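You operate a simulated robot arm through the tools that you are given. There is no shell and no other tool. Be economical: measure what you need, move in short steps, check, and stop when the job is done.

You are at the controls of a simulated two-armed robot. One attempt, no reset.

JOB
Wipe up the spill on the top of the torque bench with the cream rag and put it back.

Only the result counts: the job must be done as asked and must still hold three seconds after the hand-in. Knocking over, shifting, dropping, spilling or breaking anything else fails it.

ROBOT AND FRAMES
Two 6-joint arms with two-finger parallel grippers on one trunk, on a base that drives. Base frame: it is fixed to the floor where the robot stands at the start and does not move with it; the origin is under the middle of the robot, x ahead of it, y to its left, z up. Readings come in m, rad, newtons and seconds.
The left shoulder is at the start at [0.28, 0.185, 1.105], the right one opposite. With the tool pointing down near the work surface each hand reaches from about 0.54 to 0.92 m from the robot's upright axis, wherever it stands, measured 20 degrees to its own side. Payload 1.57 kg a hand.
Tool frame (each hand has its own): the origin (TCP) lies between the finger pads and is the grasp point; the fingertips stand 0.03 m ahead of it; z points along the fingers, y is the line along which they close. The gripper opens to 0.08 m. The fingers are 0.017 m wide and 0.012 m thick; the gripper's body (0.04 by 0.082 m) begins 0.08 m behind the TCP.
Orientation is told as [roll, pitch, yaw] about the base's x, y, z axes, in that order, counted from this pose: with the fingers straight down and closing along the base's y, the tool's x points along the base's -x, its y along +y and its z along -z.

CONTROLS
- The arms move only by the tool apply_moves. It takes "left_rows", "right_rows" or both (then of equal length, played together; a hand with none holds still); each is a list of rows, each a list of 3 entries, a list of its own where there are three numbers: the shift along the tool's x, y, z in m, then the turn, a rotation vector about the tool's x, y, z in rad, then the finger opening in m, from 0 to 0.08. In form: [[[x, y, z], [rx, ry, rz], gripper], ...]. A call has 1 to 12 rows; each row shifts and turns the commanded pose from where the row before left it, along the tool's axes as they then stand. Each row takes 0.2 s and may step no farther than 0.05 m and 0.15 rad from the row before; otherwise, or with a gripper value out of range, the whole call is refused. Where a pose cannot be reached the arm comes as near as it can. A force on the tool above 40 N (or 10 N above the force at the start of the call, whichever is more), or a blocked arm, ends the call early, and 0.2 s more pass. The fingers move at their own pace (about 0.153 m/s each) and stop on an object; they squeeze with about 32 N. The grip force told is the motor's: it shows also when the fingers shut on nothing. Time passes only in rows, and 0.2 s behind the last, so rows that do not move let the fingers close. The reply holds the time, the measured pose of the TCP, the force on the tool along the base axes, the opening and the grip force, in the units named above and with some noise, with the torque about the TCP (base axes, N m) and any sound that the robot's microphone picked up.
- Cameras (640 x 400 px; columns grow to the right, rows downward): "scene" is now at [0.2328, -0.035, 1.5513]; the picture's right is [-0.50, -0.87, 0.00], its down [-0.70, 0.40, -0.59] and it looks along [0.51, -0.29, -0.81] (base axes); focal length 261 px, centre (320, 200). "left" rides on the left gripper at [0.072, 0.007, -0.122] in its tool frame; the picture's right is [-0.09, 1.00, 0.00], its down [-0.84, -0.08, -0.54] and it looks along [-0.54, -0.05, 0.84] (tool axes); focal length 238 px, centre (320, 200). "right" rides on the right gripper at [0.072, -0.007, -0.122] in its tool frame; the picture's right is [0.09, 1.00, 0.00], its down [-0.84, 0.08, -0.54] and it looks along [-0.54, 0.05, 0.84] (tool axes); focal length 238 px, centre (320, 200). There is no depth. A picture from a camera that has moved, and an enlarged one, comes with that camera's place and axes in the base frame and with its lens. The place of the scene camera against the robot may be out by one fixed shift of up to 0.025 m in any direction.
- snapshot(camera): a new picture of that camera. It takes no simulated time.
- move_column(by): slides the trunk up (or, below 0, down) by that many m; the arms and the scene camera ride with it, the base frame stays. It gives what a move gives, with no picture.
- drive_base(legs): drives the robot by 1 to 6 legs, each [ahead, turn to the left] in m and rad, along the robot's own axes; the way and the turn of a leg run together, so that a leg with both is an arc; at most 1.5 m and 3.142 rad a leg. The arms and the cameras ride along, it lands a little off, and it stops where it bumps. It gives what a move gives.
- pan_tilt(pan, tilt): turns the head with the scene camera to pan (to the left, within 1.501 rad either way) and tilt (down, from -0.506 to 1.204), counted from straight ahead of the robot. It gives what a move gives.
- inspect(camera, box): a new picture of the part [left, top, right, bottom] of that camera's present view, enlarged. It takes no simulated time.
- close_job(): hands the job in; it is judged then, once.

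Work in short steps. Places have to be worked out from the pictures, the camera data and where the tool is seen: move nearer, look again, correct. Check each grasp and each placing, and mend what went wrong. You have 120 turns and 92 pictures in all, those below and enlarged ones among them. Open the grippers and draw the arms clear of the work before you hand the job in, unless the task says otherwise; then end with one line.

The tools are called after "Call:" as a command line: name --argument value ..., lists and objects as JSON in quotes. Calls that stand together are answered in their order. apply_moves: Moves the arms, as the interface text tells. Its arguments: {"type":"object","properties":{"left_rows":{"type":"array"},"right_rows":{"type":"array"}},"required":[]} The other tools are called the same way: move_column (by) slides the trunk up or down; drive_base (legs) drives the base; pan_tilt (pan, tilt) turns the head that bears the scene camera; snapshot (camera) takes a picture; inspect (camera, box) takes an enlarged picture of a part of a camera's view; close_job () hands the job in.

At the start:

```text
time: 0.0
left_eef_pos: [0.4951, -0.0796, 1.0555]
left_tool_rot: [-0.001, 0.001, 0.001]
left_contact_force: [0.7, -0.2, 0.4]
left_ft_torque: [0.0, -0.04, -0.02]
left_finger_gap: 0.0798
left_grasp_force: 0.0
right_eef_pos: [0.3857, -0.4705, 1.07]
right_tool_rot: [0.0, 0.002, -0.002]
right_contact_force: [-0.1, -0.2, -0.8]
right_ft_torque: [0.03, -0.01, -0.04]
right_finger_gap: 0.0801
right_grasp_force: 0.1
trunk travel left (down, up): [-0.8, 0.19]
robot x, y, heading: [0.0013, -0.0004, -0.001]
head pan, tilt: [-0.518, 0.939]
```

scene: 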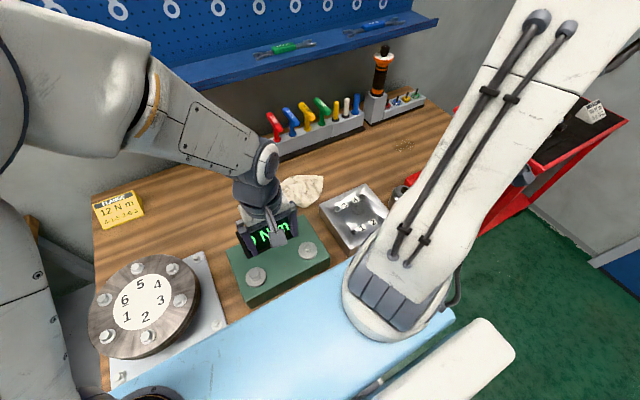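
right: 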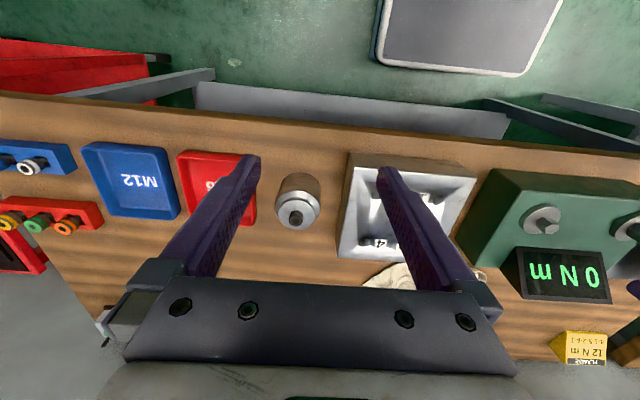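
left: 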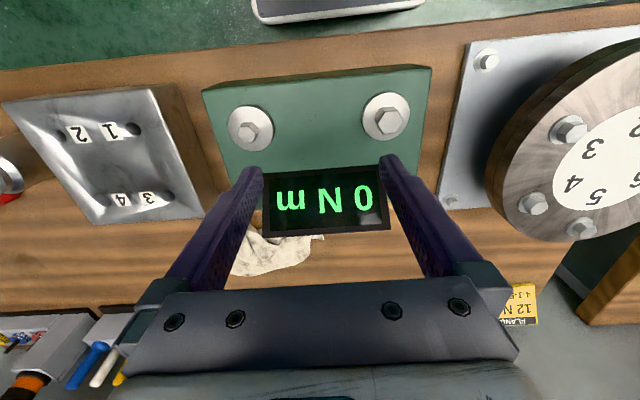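

The rag seems to lie behind the green tester, and something speckled sits near (403,145). I enlarge both before planning.

Call:
inspect --camera "scene" --box '[340, 90, 480, 190]'

Call:
inspect --camera "scene" --box '[220, 140, 420, 270]'

```text
4.00 times, centred on (410, 140) of scene
camera zoom: at [0.2328, -0.035, 1.5513], right [-0.5, -0.87, 0.0], down [-0.7, 0.4, -0.59], along [0.51, -0.29, -0.81], focal length 1044 px, centre (-40, 440)
```

zoom: 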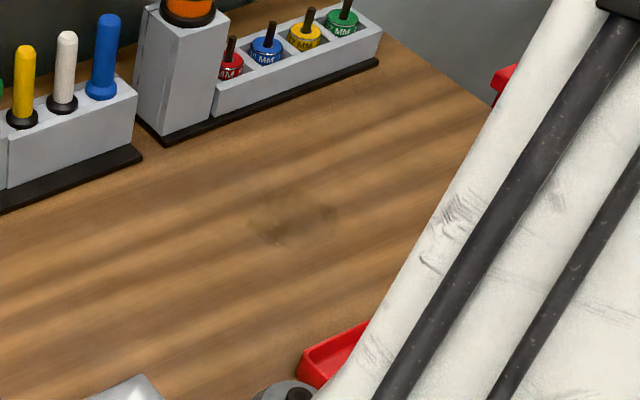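

```text
3.08 times, centred on (320, 205) of scene
camera zoom: at [0.2328, -0.035, 1.5513], right [-0.5, -0.87, 0.0], down [-0.7, 0.4, -0.59], along [0.51, -0.29, -0.81], focal length 803 px, centre (320, 185)
```

zoom: 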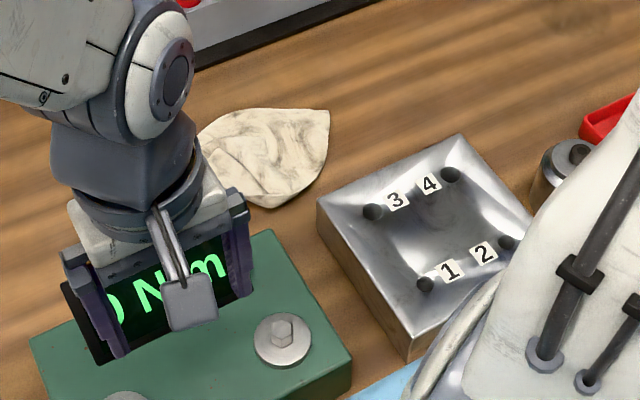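

Spill is the brown patch, roughly at (0.71,-0.73) with the bench top near z 0.86, which is out of the right hand's reach from here. I look around for room to drive.

Call:
pan_tilt --pan -1.2 --tilt 0.75

Call:
snapshot --camera "scene"

Call:
pan_tilt --pan 0.0 --tilt 1.2

Call:
snapshot --camera "scene"

```text
time: 1.1
left_eef_pos: [0.4935, -0.0816, 1.0557]
left_tool_rot: [0.001, 0.0, 0.001]
left_contact_force: [0.3, 0.7, -0.1]
left_ft_torque: [0.01, 0.01, 0.01]
left_finger_gap: 0.08
left_grasp_force: 0.1
right_eef_pos: [0.3856, -0.4706, 1.0693]
right_tool_rot: [0.0, 0.0, 0.001]
right_contact_force: [-0.8, 0.6, 0.0]
right_ft_torque: [0.0, 0.0, 0.0]
right_finger_gap: 0.0802
right_grasp_force: 0.1
trunk travel left (down, up): [-0.8, 0.19]
robot x, y, heading: [-0.0003, 0.0012, -0.002]
head pan, tilt: [-1.201, 0.75]
```

```text
86 pictures are left
camera scene: at [0.1991, -0.0759, 1.5661], right [-0.93, -0.36, 0.0], down [-0.25, 0.64, -0.73], along [0.26, -0.68, -0.68], focal length 261 px, centre (320, 200)
```

scene: 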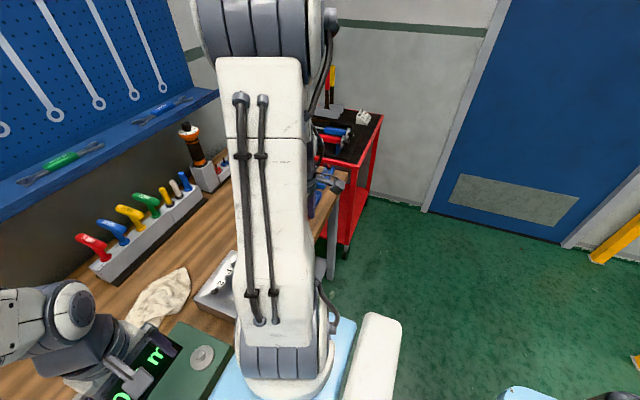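

```text
time: 2.5
left_eef_pos: [0.4954, -0.0793, 1.0539]
left_tool_rot: [0.0, 0.0, 0.001]
left_contact_force: [0.1, 1.3, -0.4]
left_ft_torque: [0.02, 0.01, 0.02]
left_finger_gap: 0.0798
left_grasp_force: 0.1
right_eef_pos: [0.3856, -0.4702, 1.0688]
right_tool_rot: [-0.001, 0.0, 0.001]
right_contact_force: [0.7, -0.5, 0.0]
right_ft_torque: [0.01, -0.01, 0.01]
right_finger_gap: 0.08
right_grasp_force: 0.0
trunk travel left (down, up): [-0.8, 0.19]
robot x, y, heading: [0.002, -0.0015, 0.002]
head pan, tilt: [0.0, 1.201]
```

```text
85 pictures are left
camera scene: at [0.225, 0.0013, 1.5344], right [0.0, -1.0, 0.0], down [-0.93, 0.0, -0.36], along [0.36, 0.0, -0.93], focal length 261 px, centre (320, 200)
```

scene: 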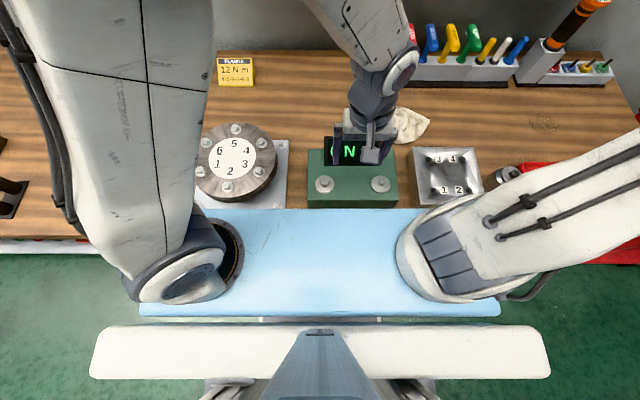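

Room is free behind and right; the light-blue bar is my own shoulder. I'll check left/behind is irrelevant for a short retreat: back up 0.35 straight first.

Call:
pan_tilt --pan -1.5 --tilt 0.6

Call:
snapshot --camera "scene"

Call:
pan_tilt --pan 1.5 --tilt 0.6

Call:
snapshot --camera "scene"

```text
time: 4.0
left_eef_pos: [0.4933, -0.0799, 1.0552]
left_tool_rot: [0.001, 0.0, 0.001]
left_contact_force: [-0.6, -0.2, -0.5]
left_ft_torque: [-0.02, 0.01, -0.03]
left_finger_gap: 0.08
left_grasp_force: 0.0
right_eef_pos: [0.3857, -0.4713, 1.0687]
right_tool_rot: [0.001, 0.001, -0.001]
right_contact_force: [0.3, 0.1, 0.0]
right_ft_torque: [0.02, 0.01, -0.03]
right_finger_gap: 0.0798
right_grasp_force: 0.0
trunk travel left (down, up): [-0.8, 0.19]
robot x, y, heading: [0.0002, -0.004, 0.003]
head pan, tilt: [-1.499, 0.6]
```

```text
84 pictures are left
camera scene: at [0.1755, -0.0869, 1.5789], right [-1.0, -0.07, 0.0], down [-0.04, 0.56, -0.82], along [0.06, -0.82, -0.57], focal length 261 px, centre (320, 200)
```

scene: 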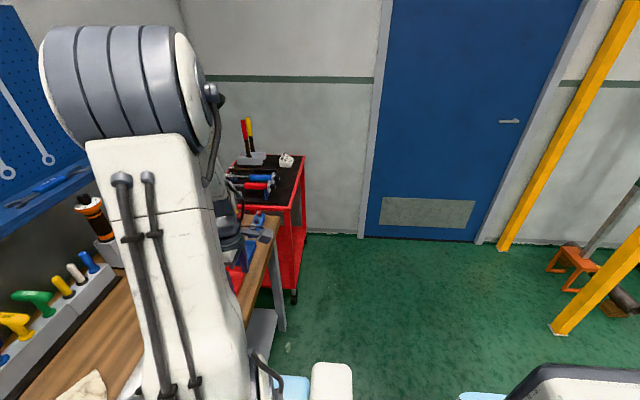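

```text
time: 6.7
left_eef_pos: [0.4948, -0.079, 1.0546]
left_tool_rot: [0.002, 0.001, 0.0]
left_contact_force: [-0.2, -0.2, 0.3]
left_ft_torque: [0.0, 0.01, -0.01]
left_finger_gap: 0.0798
left_grasp_force: 0.0
right_eef_pos: [0.3861, -0.472, 1.0701]
right_tool_rot: [0.0, -0.002, 0.0]
right_contact_force: [0.7, 0.9, 0.8]
right_ft_torque: [0.03, -0.02, 0.0]
right_finger_gap: 0.0802
right_grasp_force: 0.0
trunk travel left (down, up): [-0.8, 0.19]
robot x, y, heading: [-0.0013, -0.0, 0.002]
head pan, tilt: [1.499, 0.6]
```

```text
83 pictures are left
camera scene: at [0.1755, 0.0894, 1.579], right [1.0, -0.07, 0.0], down [-0.04, -0.56, -0.83], along [0.06, 0.82, -0.56], focal length 261 px, centre (320, 200)
```

scene: 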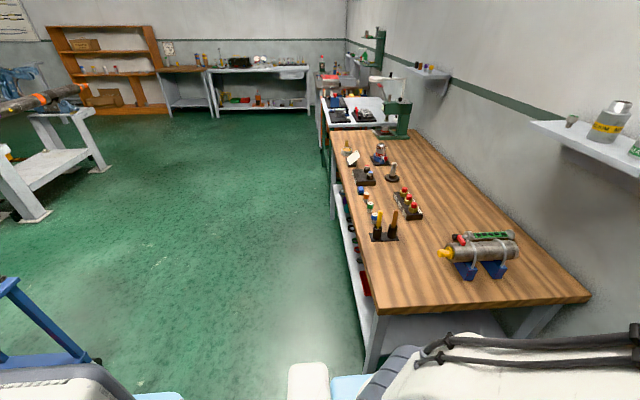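

Clear around. Back up, turn right, shift about 0.3 m to the right, and turn back.

Call:
drive_base --legs '[[-0.35, 0], [0, -1.2], [0.31, 0], [0, 1.2]]'

Call:
pan_tilt --pan -0.1 --tilt 0.8

Call:
snapshot --camera "scene"

```text
time: 16.5
left_eef_pos: [0.2634, -0.3607, 1.0544]
left_tool_rot: [0.0, 0.002, 0.007]
left_contact_force: [0.6, 0.0, -0.1]
left_ft_torque: [0.01, 0.0, 0.02]
left_finger_gap: 0.0799
left_grasp_force: 0.0
right_eef_pos: [0.1577, -0.7543, 1.069]
right_tool_rot: [0.0, 0.002, 0.006]
right_contact_force: [0.5, -0.1, 0.3]
right_ft_torque: [0.04, -0.01, 0.05]
right_finger_gap: 0.0803
right_grasp_force: 0.2
trunk travel left (down, up): [-0.8, 0.19]
robot x, y, heading: [-0.2334, -0.2815, 0.006]
head pan, tilt: [1.499, 0.6]
```

```text
time: 18.2
left_eef_pos: [0.2632, -0.3609, 1.0544]
left_tool_rot: [-0.001, -0.001, 0.007]
left_contact_force: [0.1, -0.5, 0.5]
left_ft_torque: [-0.02, 0.0, 0.0]
left_finger_gap: 0.0801
left_grasp_force: 0.1
right_eef_pos: [0.1571, -0.7532, 1.07]
right_tool_rot: [0.001, 0.0, 0.007]
right_contact_force: [0.2, -1.4, 0.9]
right_ft_torque: [0.01, 0.0, 0.0]
right_finger_gap: 0.0799
right_grasp_force: 0.1
trunk travel left (down, up): [-0.8, 0.19]
robot x, y, heading: [-0.233, -0.2836, 0.01]
head pan, tilt: [-0.099, 0.799]
```

```text
82 pictures are left
camera scene: at [0.0172, -0.2896, 1.5621], right [-0.09, -1.0, 0.0], down [-0.71, 0.06, -0.7], along [0.69, -0.06, -0.72], focal length 261 px, centre (320, 200)
```

scene: 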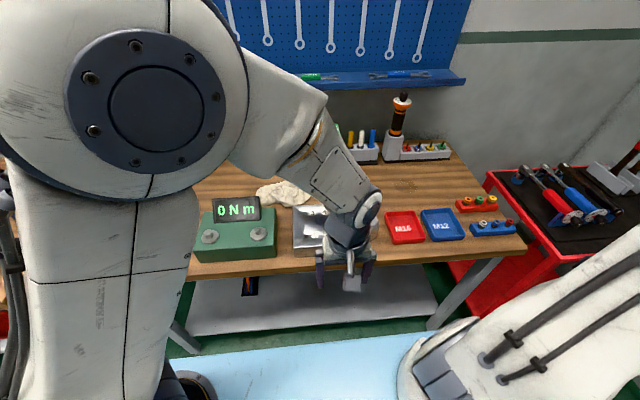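

Rag is fully visible to the left of the left arm. I move the left hand outward to clear the work and view.

Call:
apply_moves --left_rows '[[[0, 0.05, 0], [0, 0, 0], 0.08], [[0, 0.05, 0], [0, 0, 0], 0.08], [[0, 0.05, 0], [0, 0, 0], 0.08], [[0, 0.05, 0], [0, 0, 0], 0.08], [[0, 0.05, 0], [0, 0, 0], 0.08], [[0, 0.05, 0], [0, 0, 0], 0.08]]'

Call:
snapshot --camera "scene"

```text
time: 19.6
left_eef_pos: [0.2781, -0.0654, 1.0621]
left_tool_rot: [-0.001, 0.002, 0.008]
left_contact_force: [-0.2, 0.1, 0.4]
left_ft_torque: [-0.01, 0.02, -0.03]
left_finger_gap: 0.08
left_grasp_force: 0.1
left hand out of reach, approached as far as the arm can: row 4, 5
right_eef_pos: [0.1575, -0.753, 1.0691]
right_tool_rot: [-0.001, 0.002, 0.007]
right_contact_force: [-0.4, -1.2, 0.7]
right_ft_torque: [0.02, 0.01, 0.01]
right_finger_gap: 0.0798
right_grasp_force: 0.1
trunk travel left (down, up): [-0.8, 0.19]
robot x, y, heading: [-0.2337, -0.2853, 0.013]
head pan, tilt: [-0.099, 0.799]
```

```text
81 pictures are left
camera scene: at [0.0172, -0.2897, 1.5621], right [-0.09, -1.0, 0.0], down [-0.71, 0.07, -0.7], along [0.69, -0.06, -0.72], focal length 261 px, centre (320, 200)
```

scene: 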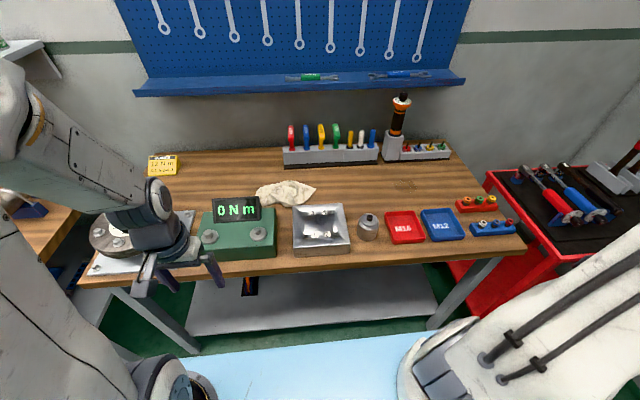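

Good view: spill ≈(0.74,-0.69), rag ≈(0.73,-0.23). Drive ahead 0.22 to bring both within the right hand's reach.

Call:
drive_base --legs '[[0.22, -0.01]]'

Call:
pan_tilt --pan 0.0 --tilt 0.95

Call:
snapshot --camera "scene"

Call:
snapshot --camera "right"

```text
time: 21.2
left_eef_pos: [0.498, -0.0705, 1.0609]
left_tool_rot: [-0.001, -0.001, -0.006]
left_contact_force: [0.0, 0.1, 0.6]
left_ft_torque: [-0.05, 0.01, -0.02]
left_finger_gap: 0.08
left_grasp_force: 0.0
right_eef_pos: [0.3682, -0.7569, 1.0696]
right_tool_rot: [0.0, -0.001, -0.005]
right_contact_force: [-0.6, -0.3, 0.0]
right_ft_torque: [0.02, -0.02, -0.02]
right_finger_gap: 0.0801
right_grasp_force: 0.0
trunk travel left (down, up): [-0.8, 0.19]
robot x, y, heading: [-0.0162, -0.2857, -0.007]
head pan, tilt: [-0.099, 0.799]
```

```text
time: 21.9
left_eef_pos: [0.498, -0.0711, 1.0606]
left_tool_rot: [-0.001, 0.001, -0.006]
left_contact_force: [1.2, 0.2, -0.5]
left_ft_torque: [0.03, 0.01, 0.02]
left_finger_gap: 0.0799
left_grasp_force: 0.0
right_eef_pos: [0.3697, -0.7562, 1.0692]
right_tool_rot: [0.0, 0.0, -0.005]
right_contact_force: [-0.3, 0.3, 0.0]
right_ft_torque: [-0.01, 0.04, 0.02]
right_finger_gap: 0.0801
right_grasp_force: 0.1
trunk travel left (down, up): [-0.8, 0.19]
robot x, y, heading: [-0.0161, -0.2803, -0.003]
head pan, tilt: [0.0, 0.949]
```

```text
80 pictures are left
camera scene: at [0.2271, -0.2838, 1.5506], right [0.0, -1.0, 0.0], down [-0.81, 0.0, -0.58], along [0.58, 0.0, -0.81], focal length 261 px, centre (320, 200)
```

scene: 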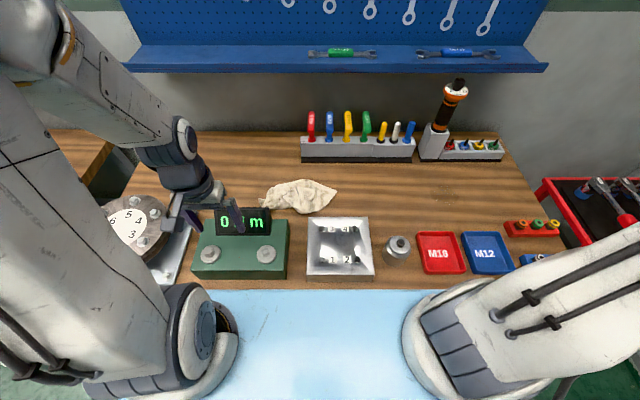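

```text
79 pictures are left
camera right: at [0.2978, -0.7622, 1.1913], right [-0.09, 1.0, 0.0], down [0.84, 0.07, 0.54], along [0.54, 0.05, -0.84], focal length 238 px, centre (320, 200)
```

right: 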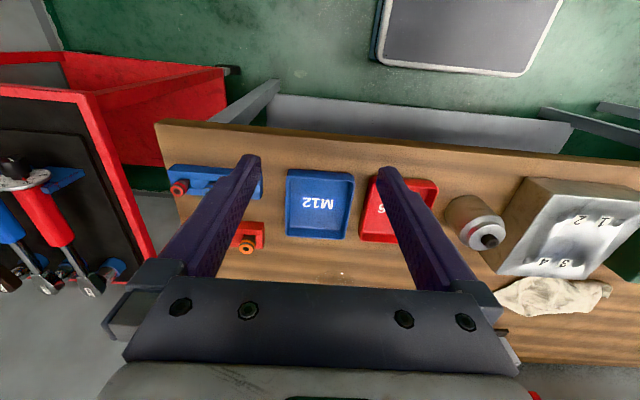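

Rag centre ≈(0.72,-0.22), z≈0.87. Bring the right hand over near it at the present height and look.

Call:
apply_moves --right_rows '[[[-0.02, 0.042, 0], [0, 0, 0], 0.08], [[-0.02, 0.042, 0], [0, 0, 0], 0.08], [[-0.02, 0.042, 0], [0, 0, 0], 0.08], [[-0.02, 0.042, 0], [0, 0, 0], 0.08], [[-0.02, 0.042, 0], [0, 0, 0], 0.08], [[-0.02, 0.042, 0], [0, 0, 0], 0.08], [[-0.02, 0.042, 0], [0, 0, 0], 0.08], [[-0.02, 0.042, 0], [0, 0, 0], 0.08], [[-0.02, 0.042, 0], [0, 0, 0], 0.08], [[-0.02, 0.042, 0], [0, 0, 0], 0.08], [[-0.02, 0.042, 0], [0, 0, 0], 0.08], [[-0.02, 0.042, 0], [0, 0, 0], 0.08]]'

Call:
snapshot --camera "right"

Call:
snapshot --camera "scene"

```text
time: 24.5
left_eef_pos: [0.4984, -0.0704, 1.0615]
left_tool_rot: [0.001, 0.002, -0.004]
left_contact_force: [0.8, -0.4, 0.2]
left_ft_torque: [0.04, 0.0, -0.01]
left_finger_gap: 0.08
left_grasp_force: 0.0
right_eef_pos: [0.6218, -0.256, 1.0726]
right_tool_rot: [0.001, 0.0, -0.006]
right_contact_force: [0.0, -0.7, -0.7]
right_ft_torque: [0.06, -0.03, -0.04]
right_finger_gap: 0.0801
right_grasp_force: 0.1
right hand out of reach, approached as far as the arm can: row 4
trunk travel left (down, up): [-0.8, 0.19]
robot x, y, heading: [-0.0163, -0.2831, 0.001]
head pan, tilt: [0.0, 0.949]
```

```text
78 pictures are left
camera right: at [0.5506, -0.2619, 1.1952], right [-0.09, 1.0, 0.0], down [0.84, 0.07, 0.54], along [0.54, 0.05, -0.84], focal length 238 px, centre (320, 200)
```

right: 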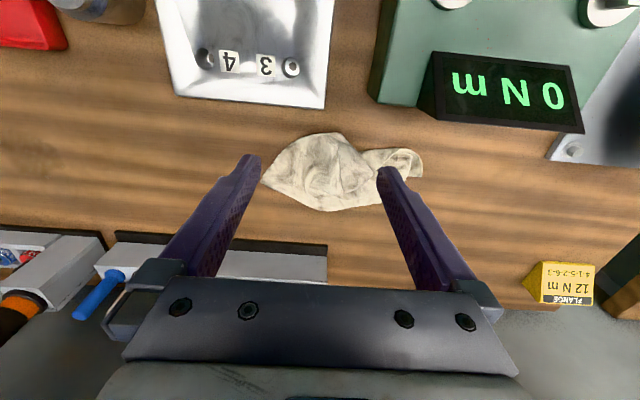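

```text
77 pictures are left
camera scene: at [0.2269, -0.2838, 1.5506], right [0.0, -1.0, 0.0], down [-0.81, 0.0, -0.58], along [0.58, 0.0, -0.81], focal length 261 px, centre (320, 200)
```

scene: 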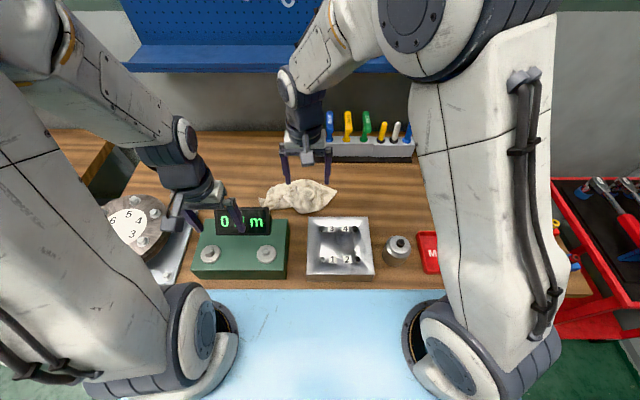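

Rag body is at about (0.71,-0.24), extending 0.24 m in y and 0.12 m in x. I move above it and descend part way.

Call:
apply_moves --right_rows '[[[-0.044, 0.008, 0], [0, 0, 0], 0.08], [[-0.044, 0.008, 0], [0, 0, 0], 0.08], [[0, 0, 0.04], [0, 0, 0], 0.08], [[0, 0, 0.04], [0, 0, 0], 0.08], [[0, 0, 0.03], [0, 0, 0], 0.08], [[0, 0, 0], [0, 0, 0], 0.08]]'

Call:
snapshot --camera "right"

Call:
inspect --camera "scene" --box '[230, 120, 390, 220]'

```text
time: 25.9
left_eef_pos: [0.4981, -0.0711, 1.0616]
left_tool_rot: [-0.001, 0.001, -0.004]
left_contact_force: [0.5, 1.2, 0.3]
left_ft_torque: [0.02, -0.01, 0.04]
left_finger_gap: 0.08
left_grasp_force: 0.0
right_eef_pos: [0.7086, -0.2438, 0.9601]
right_tool_rot: [0.001, 0.0, -0.005]
right_contact_force: [0.2, 0.2, 1.3]
right_ft_torque: [0.0, -0.04, 0.0]
right_finger_gap: 0.08
right_grasp_force: 0.0
trunk travel left (down, up): [-0.8, 0.19]
robot x, y, heading: [-0.0199, -0.2878, -0.007]
head pan, tilt: [0.0, 0.949]
```

```text
76 pictures are left
camera right: at [0.637, -0.2487, 1.0824], right [-0.09, 1.0, 0.0], down [0.84, 0.07, 0.54], along [0.54, 0.05, -0.84], focal length 238 px, centre (320, 200)
```

right: 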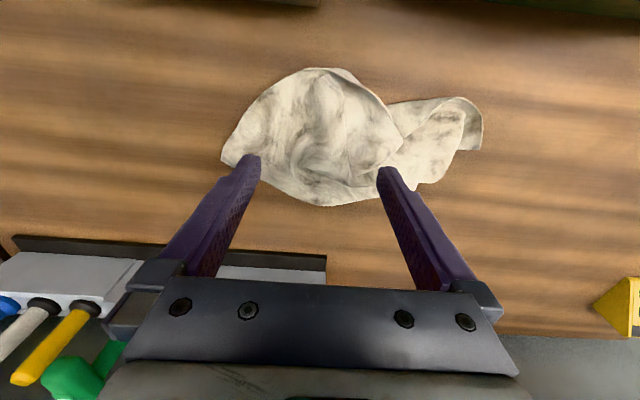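

```text
4.00 times, centred on (310, 170) of scene
camera zoom: at [0.2272, -0.2836, 1.5505], right [0.0, -1.0, 0.0], down [-0.81, 0.0, -0.58], along [0.58, 0.0, -0.81], focal length 1044 px, centre (360, 320)
```

zoom: 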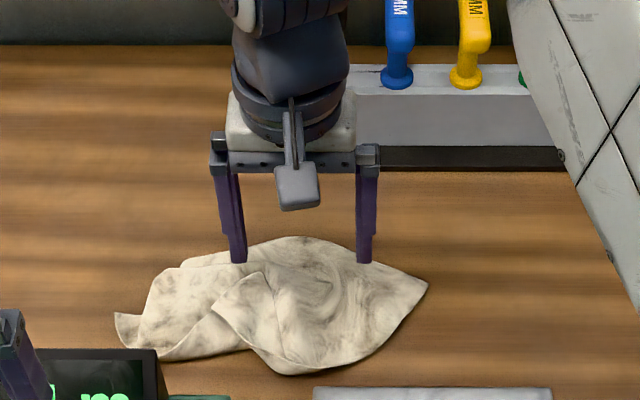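

The hand is centred over the rag's body. Descend slowly and watch the force.

Call:
apply_moves --right_rows '[[[0, 0, 0.02], [0, 0, 0], 0.07], [[0, 0, 0.02], [0, 0, 0], 0.07], [[0, 0, 0.01], [0, 0, 0], 0.07], [[0, 0, 0.005], [0, 0, 0], 0.07], [[0, 0, 0], [0, 0, 0], 0.07]]'

Call:
snapshot --camera "right"

Call:
inspect --camera "scene" --box '[230, 120, 390, 220]'

```text
time: 27.1
left_eef_pos: [0.499, -0.0704, 1.0612]
left_tool_rot: [0.001, 0.002, -0.006]
left_contact_force: [-0.6, -0.1, 0.0]
left_ft_torque: [-0.02, 0.0, 0.01]
left_finger_gap: 0.0801
left_grasp_force: 0.0
right_eef_pos: [0.7073, -0.2435, 0.9073]
right_tool_rot: [0.001, 0.0, -0.005]
right_contact_force: [0.2, -0.3, -0.9]
right_ft_torque: [0.02, 0.02, 0.03]
right_finger_gap: 0.0698
right_grasp_force: 0.1
trunk travel left (down, up): [-0.8, 0.19]
robot x, y, heading: [-0.0119, -0.286, -0.004]
head pan, tilt: [0.0, 0.949]
```

```text
74 pictures are left
camera right: at [0.6362, -0.249, 1.0288], right [-0.09, 1.0, 0.0], down [0.84, 0.07, 0.54], along [0.54, 0.05, -0.84], focal length 238 px, centre (320, 200)
```

right: 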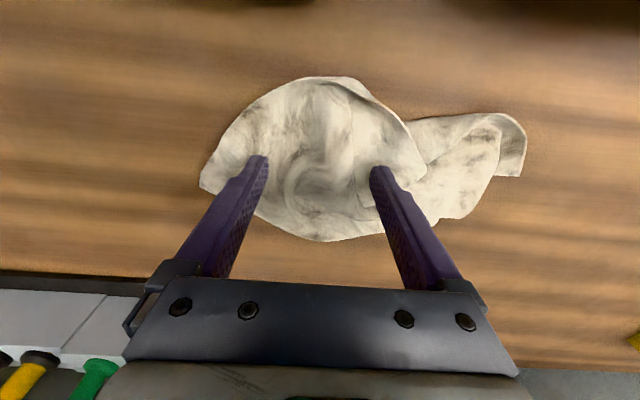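

```text
4.00 times, centred on (310, 170) of scene
camera zoom: at [0.227, -0.2836, 1.5506], right [0.0, -1.0, 0.0], down [-0.81, 0.0, -0.58], along [0.58, 0.0, -0.81], focal length 1044 px, centre (360, 320)
```

zoom: 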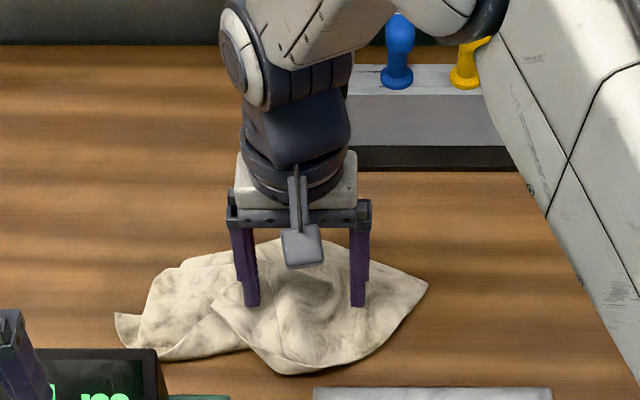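

No contact yet at tip height 0.877; continue down in small steps.

Call:
apply_moves --right_rows '[[[0, 0, 0.005], [0, 0, 0], 0.07], [[0, 0, 0.005], [0, 0, 0], 0.07], [[0, 0, 0], [0, 0, 0], 0.07]]'

```text
time: 27.9
left_eef_pos: [0.4988, -0.0719, 1.0613]
left_tool_rot: [0.0, 0.002, -0.005]
left_contact_force: [-0.5, -0.3, -0.6]
left_ft_torque: [0.0, -0.03, -0.01]
left_finger_gap: 0.0797
left_grasp_force: 0.0
right_eef_pos: [0.7067, -0.2433, 0.8974]
right_tool_rot: [0.001, 0.0, -0.005]
right_contact_force: [-0.3, -0.2, 0.7]
right_ft_torque: [0.0, 0.0, 0.02]
right_finger_gap: 0.0701
right_grasp_force: 0.0
trunk travel left (down, up): [-0.8, 0.19]
robot x, y, heading: [-0.0139, -0.284, -0.001]
head pan, tilt: [0.0, 0.949]
```

Call:
apply_moves --right_rows '[[[0, 0, 0.004], [0, 0, 0], 0.07], [[0, 0, 0.004], [0, 0, 0], 0.07], [[0, 0, 0], [0, 0, 0], 0.07]]'

Call:
inspect --camera "scene" --box '[230, 120, 390, 220]'

```text
time: 28.7
left_eef_pos: [0.4983, -0.0699, 1.0608]
left_tool_rot: [-0.001, 0.001, -0.005]
left_contact_force: [0.3, -0.4, -0.9]
left_ft_torque: [0.0, -0.02, -0.01]
left_finger_gap: 0.0803
left_grasp_force: 0.1
right_eef_pos: [0.7063, -0.2437, 0.8893]
right_tool_rot: [-0.002, -0.001, -0.006]
right_contact_force: [0.2, 0.5, -0.6]
right_ft_torque: [-0.03, -0.02, 0.01]
right_finger_gap: 0.07
right_grasp_force: 0.0
trunk travel left (down, up): [-0.8, 0.19]
robot x, y, heading: [-0.0136, -0.2844, 0.0]
head pan, tilt: [0.0, 0.949]
```

```text
4.00 times, centred on (310, 170) of scene
camera zoom: at [0.2271, -0.2836, 1.5506], right [0.0, -1.0, 0.0], down [-0.81, 0.0, -0.58], along [0.58, 0.0, -0.81], focal length 1044 px, centre (360, 320)
```

zoom: 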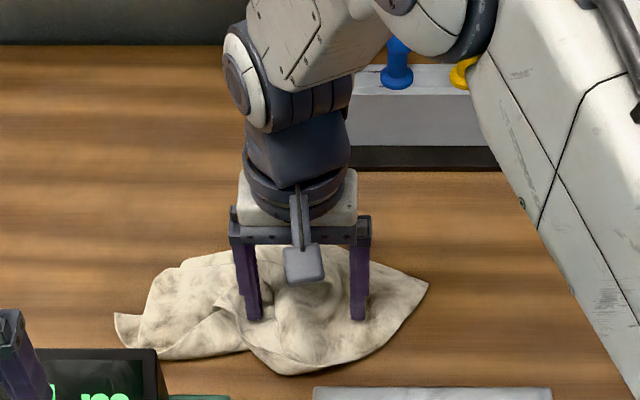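

Still no force at tip z 0.859. Continue in 3–4 mm steps.

Call:
apply_moves --right_rows '[[[0, 0, 0.004], [0, 0, 0], 0.07], [[0, 0, 0.003], [0, 0, 0], 0.07], [[0, 0, 0], [0, 0, 0], 0.07]]'

Call:
snapshot --camera "right"

```text
time: 29.5
left_eef_pos: [0.4982, -0.0706, 1.0608]
left_tool_rot: [0.0, 0.0, -0.005]
left_contact_force: [-0.1, -0.2, 0.1]
left_ft_torque: [0.0, -0.01, 0.0]
left_finger_gap: 0.08
left_grasp_force: 0.0
right_eef_pos: [0.7089, -0.2431, 0.8839]
right_tool_rot: [-0.001, -0.001, -0.005]
right_contact_force: [-0.6, -0.3, 4.1]
right_ft_torque: [0.13, -0.03, 0.02]
right_finger_gap: 0.0698
right_grasp_force: 0.0
trunk travel left (down, up): [-0.8, 0.19]
robot x, y, heading: [-0.0171, -0.2841, -0.004]
head pan, tilt: [0.0, 0.949]
```

```text
71 pictures are left
camera right: at [0.6362, -0.2482, 1.0049], right [-0.09, 1.0, 0.0], down [0.84, 0.07, 0.54], along [0.54, 0.05, -0.84], focal length 238 px, centre (320, 200)
```

right: 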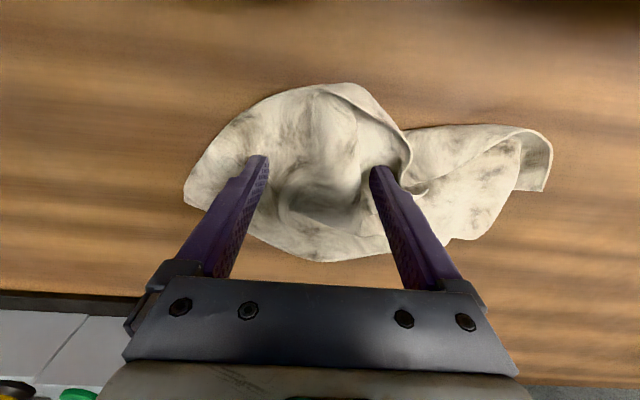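

Light contact (4 N): the cloth is soft and bulges between the fingers; bench ≈0.85. Close to pinch it.

Call:
apply_moves --right_rows '[[[0, 0, 0], [0, 0, 0], 0.04], [[0, 0, 0], [0, 0, 0], 0.02], [[0, 0, 0], [0, 0, 0], 0.0], [[0, 0, 0], [0, 0, 0], 0.0], [[0, 0, 0], [0, 0, 0], 0.0]]'

Call:
snapshot --camera "right"

```text
time: 30.7
left_eef_pos: [0.4992, -0.0706, 1.061]
left_tool_rot: [0.0, 0.002, -0.006]
left_contact_force: [0.5, -0.3, -0.1]
left_ft_torque: [0.01, -0.01, 0.01]
left_finger_gap: 0.0801
left_grasp_force: 0.0
right_eef_pos: [0.7073, -0.2431, 0.8823]
right_tool_rot: [0.001, 0.0, -0.005]
right_contact_force: [-0.6, -0.5, 3.6]
right_ft_torque: [-0.01, 0.0, 0.04]
right_finger_gap: 0.0034
right_grasp_force: 24.5
trunk travel left (down, up): [-0.8, 0.19]
robot x, y, heading: [-0.013, -0.286, -0.001]
head pan, tilt: [0.0, 0.949]
```

```text
70 pictures are left
camera right: at [0.6361, -0.2483, 1.0048], right [-0.09, 1.0, 0.0], down [0.84, 0.07, 0.54], along [0.54, 0.05, -0.84], focal length 238 px, centre (320, 200)
```

right: 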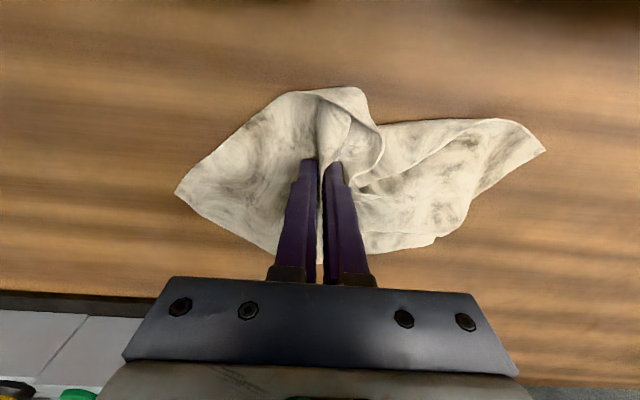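

Cloth gripped (gap 3.4 mm). Lift straight up and check.

Call:
apply_moves --right_rows '[[[0, 0, -0.02], [0, 0, 0], 0.0], [[0, 0, -0.03], [0, 0, 0], 0.0], [[0, 0, -0.04], [0, 0, 0], 0.0], [[0, 0, -0.04], [0, 0, 0], 0.0], [[0, 0, -0.03], [0, 0, 0], 0.0], [[0, 0, 0], [0, 0, 0], 0.0]]'

Call:
snapshot --camera "scene"

Call:
snapshot --camera "right"

```text
time: 32.1
left_eef_pos: [0.4987, -0.0708, 1.0605]
left_tool_rot: [0.0, -0.001, -0.005]
left_contact_force: [-0.3, 0.6, -0.9]
left_ft_torque: [0.01, 0.02, 0.03]
left_finger_gap: 0.0802
left_grasp_force: 0.1
right_eef_pos: [0.7054, -0.2438, 1.0432]
right_tool_rot: [-0.001, 0.0, -0.006]
right_contact_force: [0.4, -0.5, 0.2]
right_ft_torque: [0.05, -0.04, 0.04]
right_finger_gap: 0.0033
right_grasp_force: 24.0
trunk travel left (down, up): [-0.8, 0.19]
robot x, y, heading: [-0.0162, -0.2854, -0.001]
head pan, tilt: [0.0, 0.949]
```

```text
69 pictures are left
camera scene: at [0.2269, -0.2837, 1.5506], right [0.0, -1.0, 0.0], down [-0.81, 0.0, -0.58], along [0.58, 0.0, -0.81], focal length 261 px, centre (320, 200)
```

scene: 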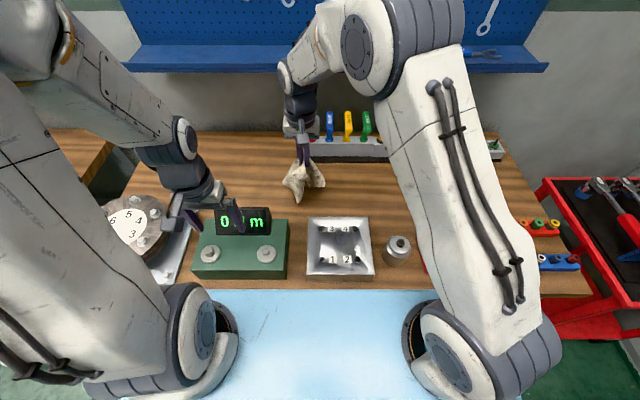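

```text
68 pictures are left
camera right: at [0.6344, -0.2496, 1.1654], right [-0.09, 1.0, 0.0], down [0.84, 0.07, 0.54], along [0.54, 0.05, -0.84], focal length 238 px, centre (320, 200)
```

right: 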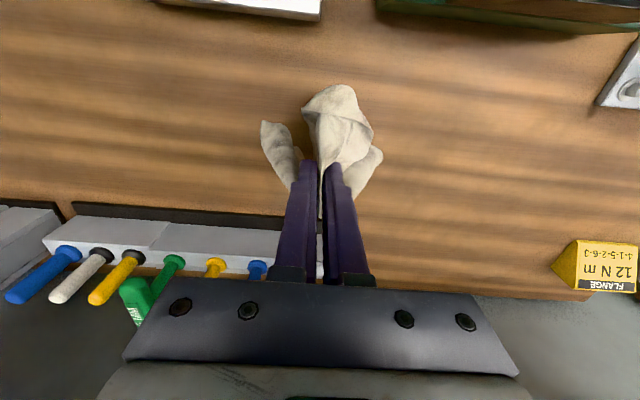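

Rag held. Carry toward the spill, stopping short at y≈-0.58 to view it with the wrist camera.

Call:
apply_moves --right_rows '[[[0, -0.04, 0], [0, 0, 0], 0.0], [[0, -0.045, 0], [0, 0, 0], 0.0], [[0, -0.045, 0], [0, 0, 0], 0.0], [[0, -0.045, 0], [0, 0, 0], 0.0], [[0, -0.045, 0], [0, 0, 0], 0.0], [[0, -0.045, 0], [0, 0, 0], 0.0], [[0, -0.045, 0], [0, 0, 0], 0.0], [[0, -0.03, 0], [0, 0, 0], 0.0], [[0, 0, 0], [0, 0, 0], 0.0]]'

Call:
snapshot --camera "right"

Call:
snapshot --camera "scene"

```text
time: 34.1
left_eef_pos: [0.4994, -0.0712, 1.0604]
left_tool_rot: [-0.001, 0.002, -0.005]
left_contact_force: [0.5, -0.5, -0.2]
left_ft_torque: [-0.01, 0.03, -0.05]
left_finger_gap: 0.0801
left_grasp_force: 0.0
right_eef_pos: [0.7055, -0.5851, 1.0434]
right_tool_rot: [0.003, -0.001, -0.005]
right_contact_force: [0.4, -0.7, 0.1]
right_ft_torque: [-0.03, 0.0, -0.01]
right_finger_gap: 0.0034
right_grasp_force: 23.8
trunk travel left (down, up): [-0.8, 0.19]
robot x, y, heading: [-0.0171, -0.2823, -0.006]
head pan, tilt: [0.0, 0.949]
```

```text
67 pictures are left
camera right: at [0.6331, -0.5902, 1.1655], right [-0.09, 1.0, 0.0], down [0.84, 0.07, 0.54], along [0.54, 0.05, -0.84], focal length 238 px, centre (320, 200)
```

right: 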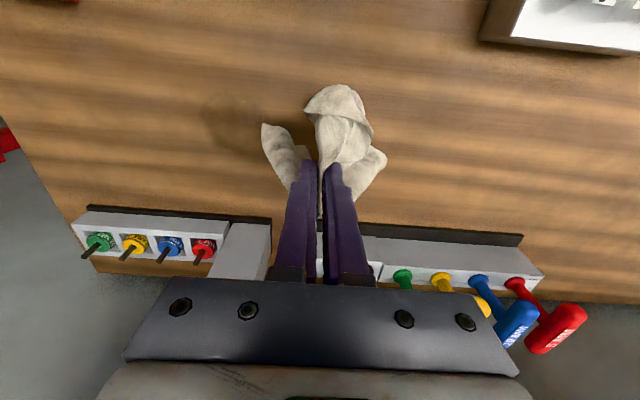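

```text
66 pictures are left
camera scene: at [0.227, -0.2839, 1.5506], right [0.0, -1.0, 0.0], down [-0.81, 0.0, -0.58], along [0.58, 0.0, -0.81], focal length 261 px, centre (320, 200)
```

scene: 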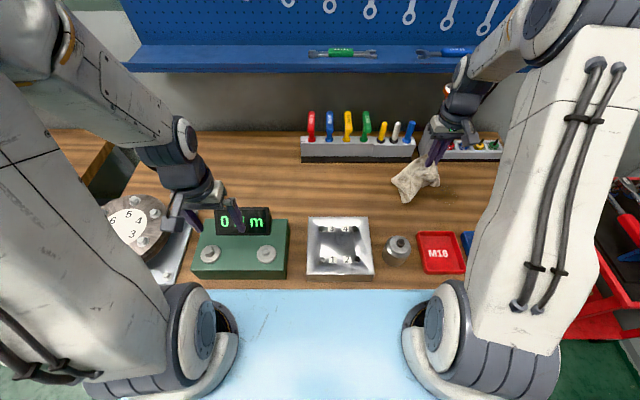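

A faint darker patch appears near (235,125). Enlarge.

Call:
inspect --camera "right" --box '[150, 60, 310, 190]'

```text
3.08 times, centred on (230, 125) of right
camera zoom: at [0.6331, -0.5902, 1.1655], right [-0.09, 1.0, 0.0], down [0.84, 0.07, 0.54], along [0.54, 0.05, -0.84], focal length 733 px, centre (597, 431)
```

zoom: 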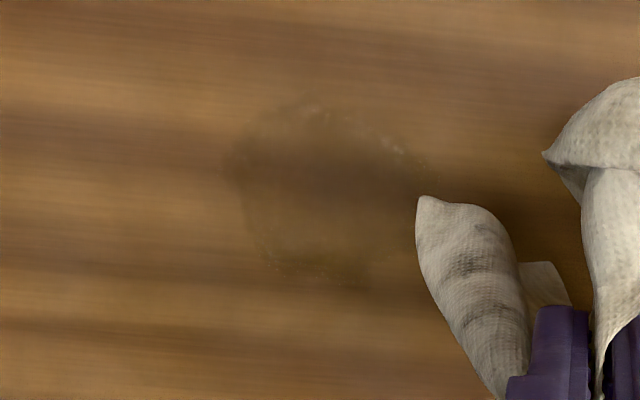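

Spill centre ≈(0.725,-0.697), radius about 4 cm. Move above it and lower the rag down until it touches.

Call:
apply_moves --right_rows '[[[-0.01, -0.04, 0], [0, 0, 0], 0.0], [[-0.01, -0.04, 0], [0, 0, 0], 0.0], [[0, -0.032, 0], [0, 0, 0], 0.0], [[0, 0, 0.04], [0, 0, 0], 0.0], [[0, 0, 0.04], [0, 0, 0], 0.0], [[0, 0, 0.03], [0, 0, 0], 0.0], [[0, 0, 0.02], [0, 0, 0], 0.0], [[0, 0, 0.01], [0, 0, 0], 0.0], [[0, 0, 0.01], [0, 0, 0], 0.0], [[0, 0, 0], [0, 0, 0], 0.0]]'

Call:
snapshot --camera "right"

```text
time: 36.3
left_eef_pos: [0.4992, -0.069, 1.0615]
left_tool_rot: [0.0, 0.003, -0.004]
left_contact_force: [0.1, 0.4, 0.3]
left_ft_torque: [0.02, -0.01, 0.0]
left_finger_gap: 0.0802
left_grasp_force: 0.1
right_eef_pos: [0.7245, -0.6964, 0.8931]
right_tool_rot: [0.001, -0.001, -0.005]
right_contact_force: [-0.3, -0.8, 0.4]
right_ft_torque: [0.0, 0.01, 0.01]
right_finger_gap: 0.0036
right_grasp_force: 24.4
trunk travel left (down, up): [-0.8, 0.19]
robot x, y, heading: [-0.0176, -0.2867, 0.001]
head pan, tilt: [0.0, 0.949]
```

```text
64 pictures are left
camera right: at [0.6532, -0.7017, 1.0148], right [-0.09, 1.0, 0.0], down [0.84, 0.07, 0.54], along [0.54, 0.05, -0.84], focal length 238 px, centre (320, 200)
```

right: 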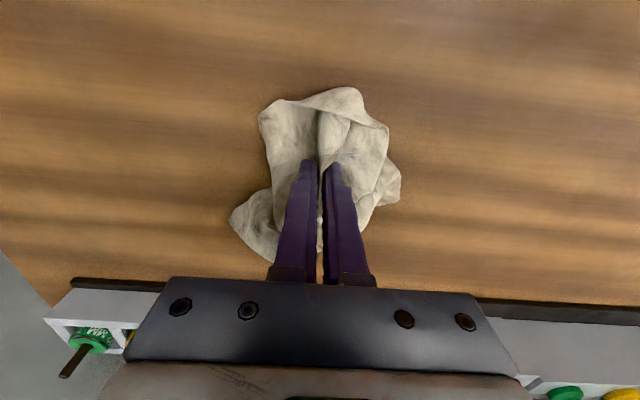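

Rag spread over the spill. Press down ~8 mm and scrub in a raster pattern.

Call:
apply_moves --right_rows '[[[0, 0, 0.005], [0, 0, 0], 0.0], [[0, 0, 0.003], [0, 0, 0], 0.0], [[0, 0.04, 0], [0, 0, 0], 0.0], [[-0.03, 0, 0], [0, 0, 0], 0.0], [[0, -0.04, 0], [0, 0, 0], 0.0], [[0, -0.045, 0], [0, 0, 0], 0.0], [[0.03, 0, 0], [0, 0, 0], 0.0], [[0, 0.045, 0], [0, 0, 0], 0.0], [[0, 0.04, 0], [0, 0, 0], 0.0], [[0.03, 0, 0], [0, 0, 0], 0.0], [[0, -0.04, 0], [0, 0, 0], 0.0], [[0, -0.045, 0], [0, 0, 0], 0.0]]'

Call:
snapshot --camera "right"

```text
time: 38.9
left_eef_pos: [0.4979, -0.0712, 1.0617]
left_tool_rot: [0.0, 0.0, -0.002]
left_contact_force: [0.0, 0.9, -0.2]
left_ft_torque: [-0.01, -0.02, -0.03]
left_finger_gap: 0.0799
left_grasp_force: 0.0
right_eef_pos: [0.6975, -0.7408, 0.8843]
right_tool_rot: [0.0, 0.001, -0.003]
right_contact_force: [0.3, 1.0, 0.7]
right_ft_torque: [0.0, 0.02, -0.01]
right_finger_gap: 0.0034
right_grasp_force: 24.0
trunk travel left (down, up): [-0.8, 0.19]
robot x, y, heading: [-0.0128, -0.2852, -0.001]
head pan, tilt: [0.0, 0.949]
```

```text
63 pictures are left
camera right: at [0.6262, -0.7463, 1.0056], right [-0.09, 1.0, 0.0], down [0.84, 0.07, 0.54], along [0.54, 0.05, -0.84], focal length 238 px, centre (320, 200)
```

right: 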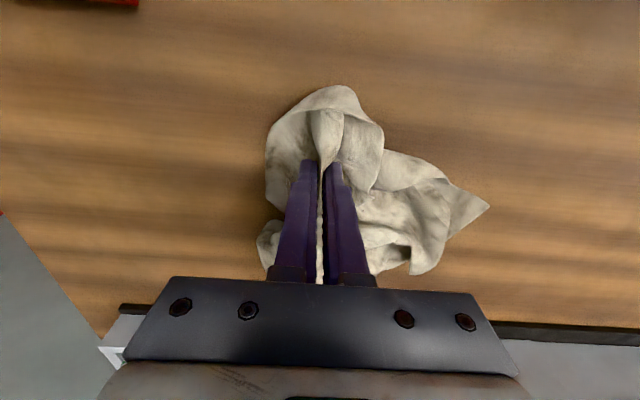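

Force is still small; press ~3 mm more and make a second pass the other way.

Call:
apply_moves --right_rows '[[[0, 0, 0.003], [0, 0, 0], 0.0], [[0, 0.045, 0], [0, 0, 0], 0.0], [[0, 0.045, 0], [0, 0, 0], 0.0], [[-0.02, 0, 0], [0, 0, 0], 0.0], [[0, -0.045, 0], [0, 0, 0], 0.0], [[0, -0.045, 0], [0, 0, 0], 0.0], [[-0.02, 0, 0], [0, 0, 0], 0.0], [[0, 0.045, 0], [0, 0, 0], 0.0], [[0, 0.045, 0], [0, 0, 0], 0.0], [[-0.02, 0, 0], [0, 0, 0], 0.0], [[0, -0.045, 0], [0, 0, 0], 0.0], [[0, -0.045, 0], [0, 0, 0], 0.0]]'

Call:
apply_moves --right_rows '[[[0, 0, -0.04], [0, 0, 0], 0.0], [[0, 0, -0.05], [0, 0, 0], 0.0], [[0, 0.04, -0.03], [0, 0, 0], 0.0], [[0, 0.05, 0], [0, 0, 0], 0.0], [[0, 0.05, 0], [0, 0, 0], 0.0], [[0, 0.02, 0], [0, 0, 0], 0.0], [[0, 0, 0], [0, 0, 0], 0.0]]'

Call:
snapshot --camera "right"

```text
time: 41.5
left_eef_pos: [0.4978, -0.069, 1.0622]
left_tool_rot: [0.0, 0.0, -0.003]
left_contact_force: [0.0, -0.5, -0.2]
left_ft_torque: [0.0, 0.0, 0.01]
left_finger_gap: 0.0799
left_grasp_force: 0.1
right_eef_pos: [0.7554, -0.7401, 0.883]
right_tool_rot: [-0.002, -0.003, -0.006]
right_contact_force: [1.0, 2.0, 12.6]
right_ft_torque: [0.15, -0.02, 0.03]
right_finger_gap: 0.0036
right_grasp_force: 24.0
trunk travel left (down, up): [-0.8, 0.19]
robot x, y, heading: [-0.0153, -0.2849, -0.004]
head pan, tilt: [0.0, 0.949]
```

```text
time: 43.1
left_eef_pos: [0.4976, -0.0706, 1.0609]
left_tool_rot: [-0.002, 0.002, -0.008]
left_contact_force: [0.5, -0.9, -0.6]
left_ft_torque: [-0.02, 0.01, 0.02]
left_finger_gap: 0.08
left_grasp_force: 0.1
right_eef_pos: [0.7538, -0.583, 1.0036]
right_tool_rot: [0.0, 0.0, -0.007]
right_contact_force: [0.4, -0.4, -0.2]
right_ft_torque: [-0.02, 0.01, -0.03]
right_finger_gap: 0.0033
right_grasp_force: 24.4
trunk travel left (down, up): [-0.8, 0.19]
robot x, y, heading: [-0.0151, -0.2844, -0.005]
head pan, tilt: [0.0, 0.949]
```

```text
62 pictures are left
camera right: at [0.6835, -0.5878, 1.1242], right [-0.09, 1.0, 0.0], down [0.84, 0.07, 0.54], along [0.54, 0.05, -0.84], focal length 238 px, centre (320, 200)
```

right: 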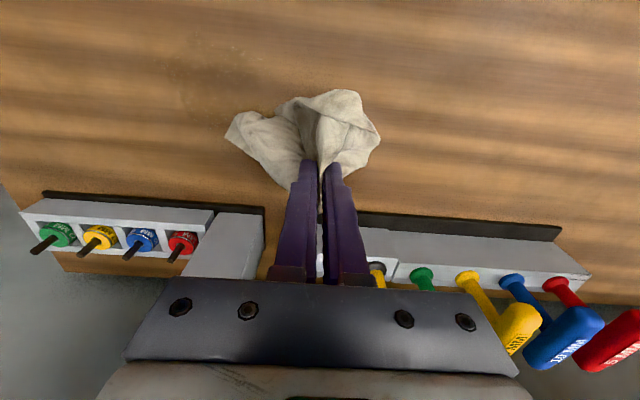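

Call:
inspect --camera "right" --box '[130, 10, 310, 140]'

Call:
inspect --camera "scene" --box '[400, 130, 560, 230]'

```text
3.08 times, centred on (220, 75) of right
camera zoom: at [0.6835, -0.5878, 1.1242], right [-0.09, 1.0, 0.0], down [0.84, 0.07, 0.54], along [0.54, 0.05, -0.84], focal length 733 px, centre (628, 585)
```

zoom: 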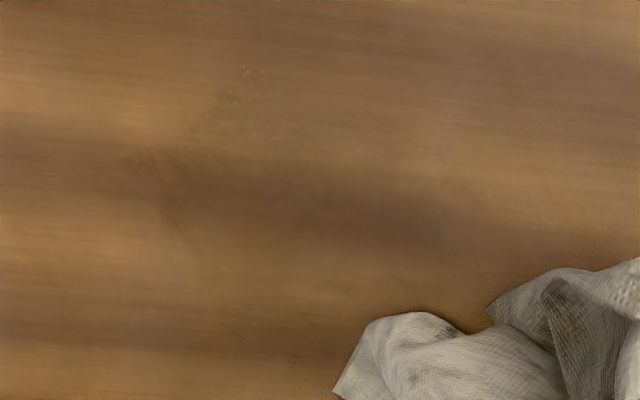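

```text
4.00 times, centred on (480, 180) of scene
camera zoom: at [0.227, -0.2836, 1.5506], right [0.0, -1.0, 0.0], down [-0.81, 0.0, -0.58], along [0.58, 0.0, -0.81], focal length 1044 px, centre (-320, 280)
```

zoom: 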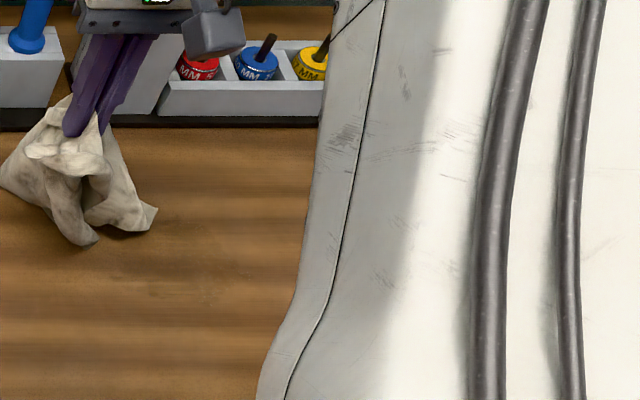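

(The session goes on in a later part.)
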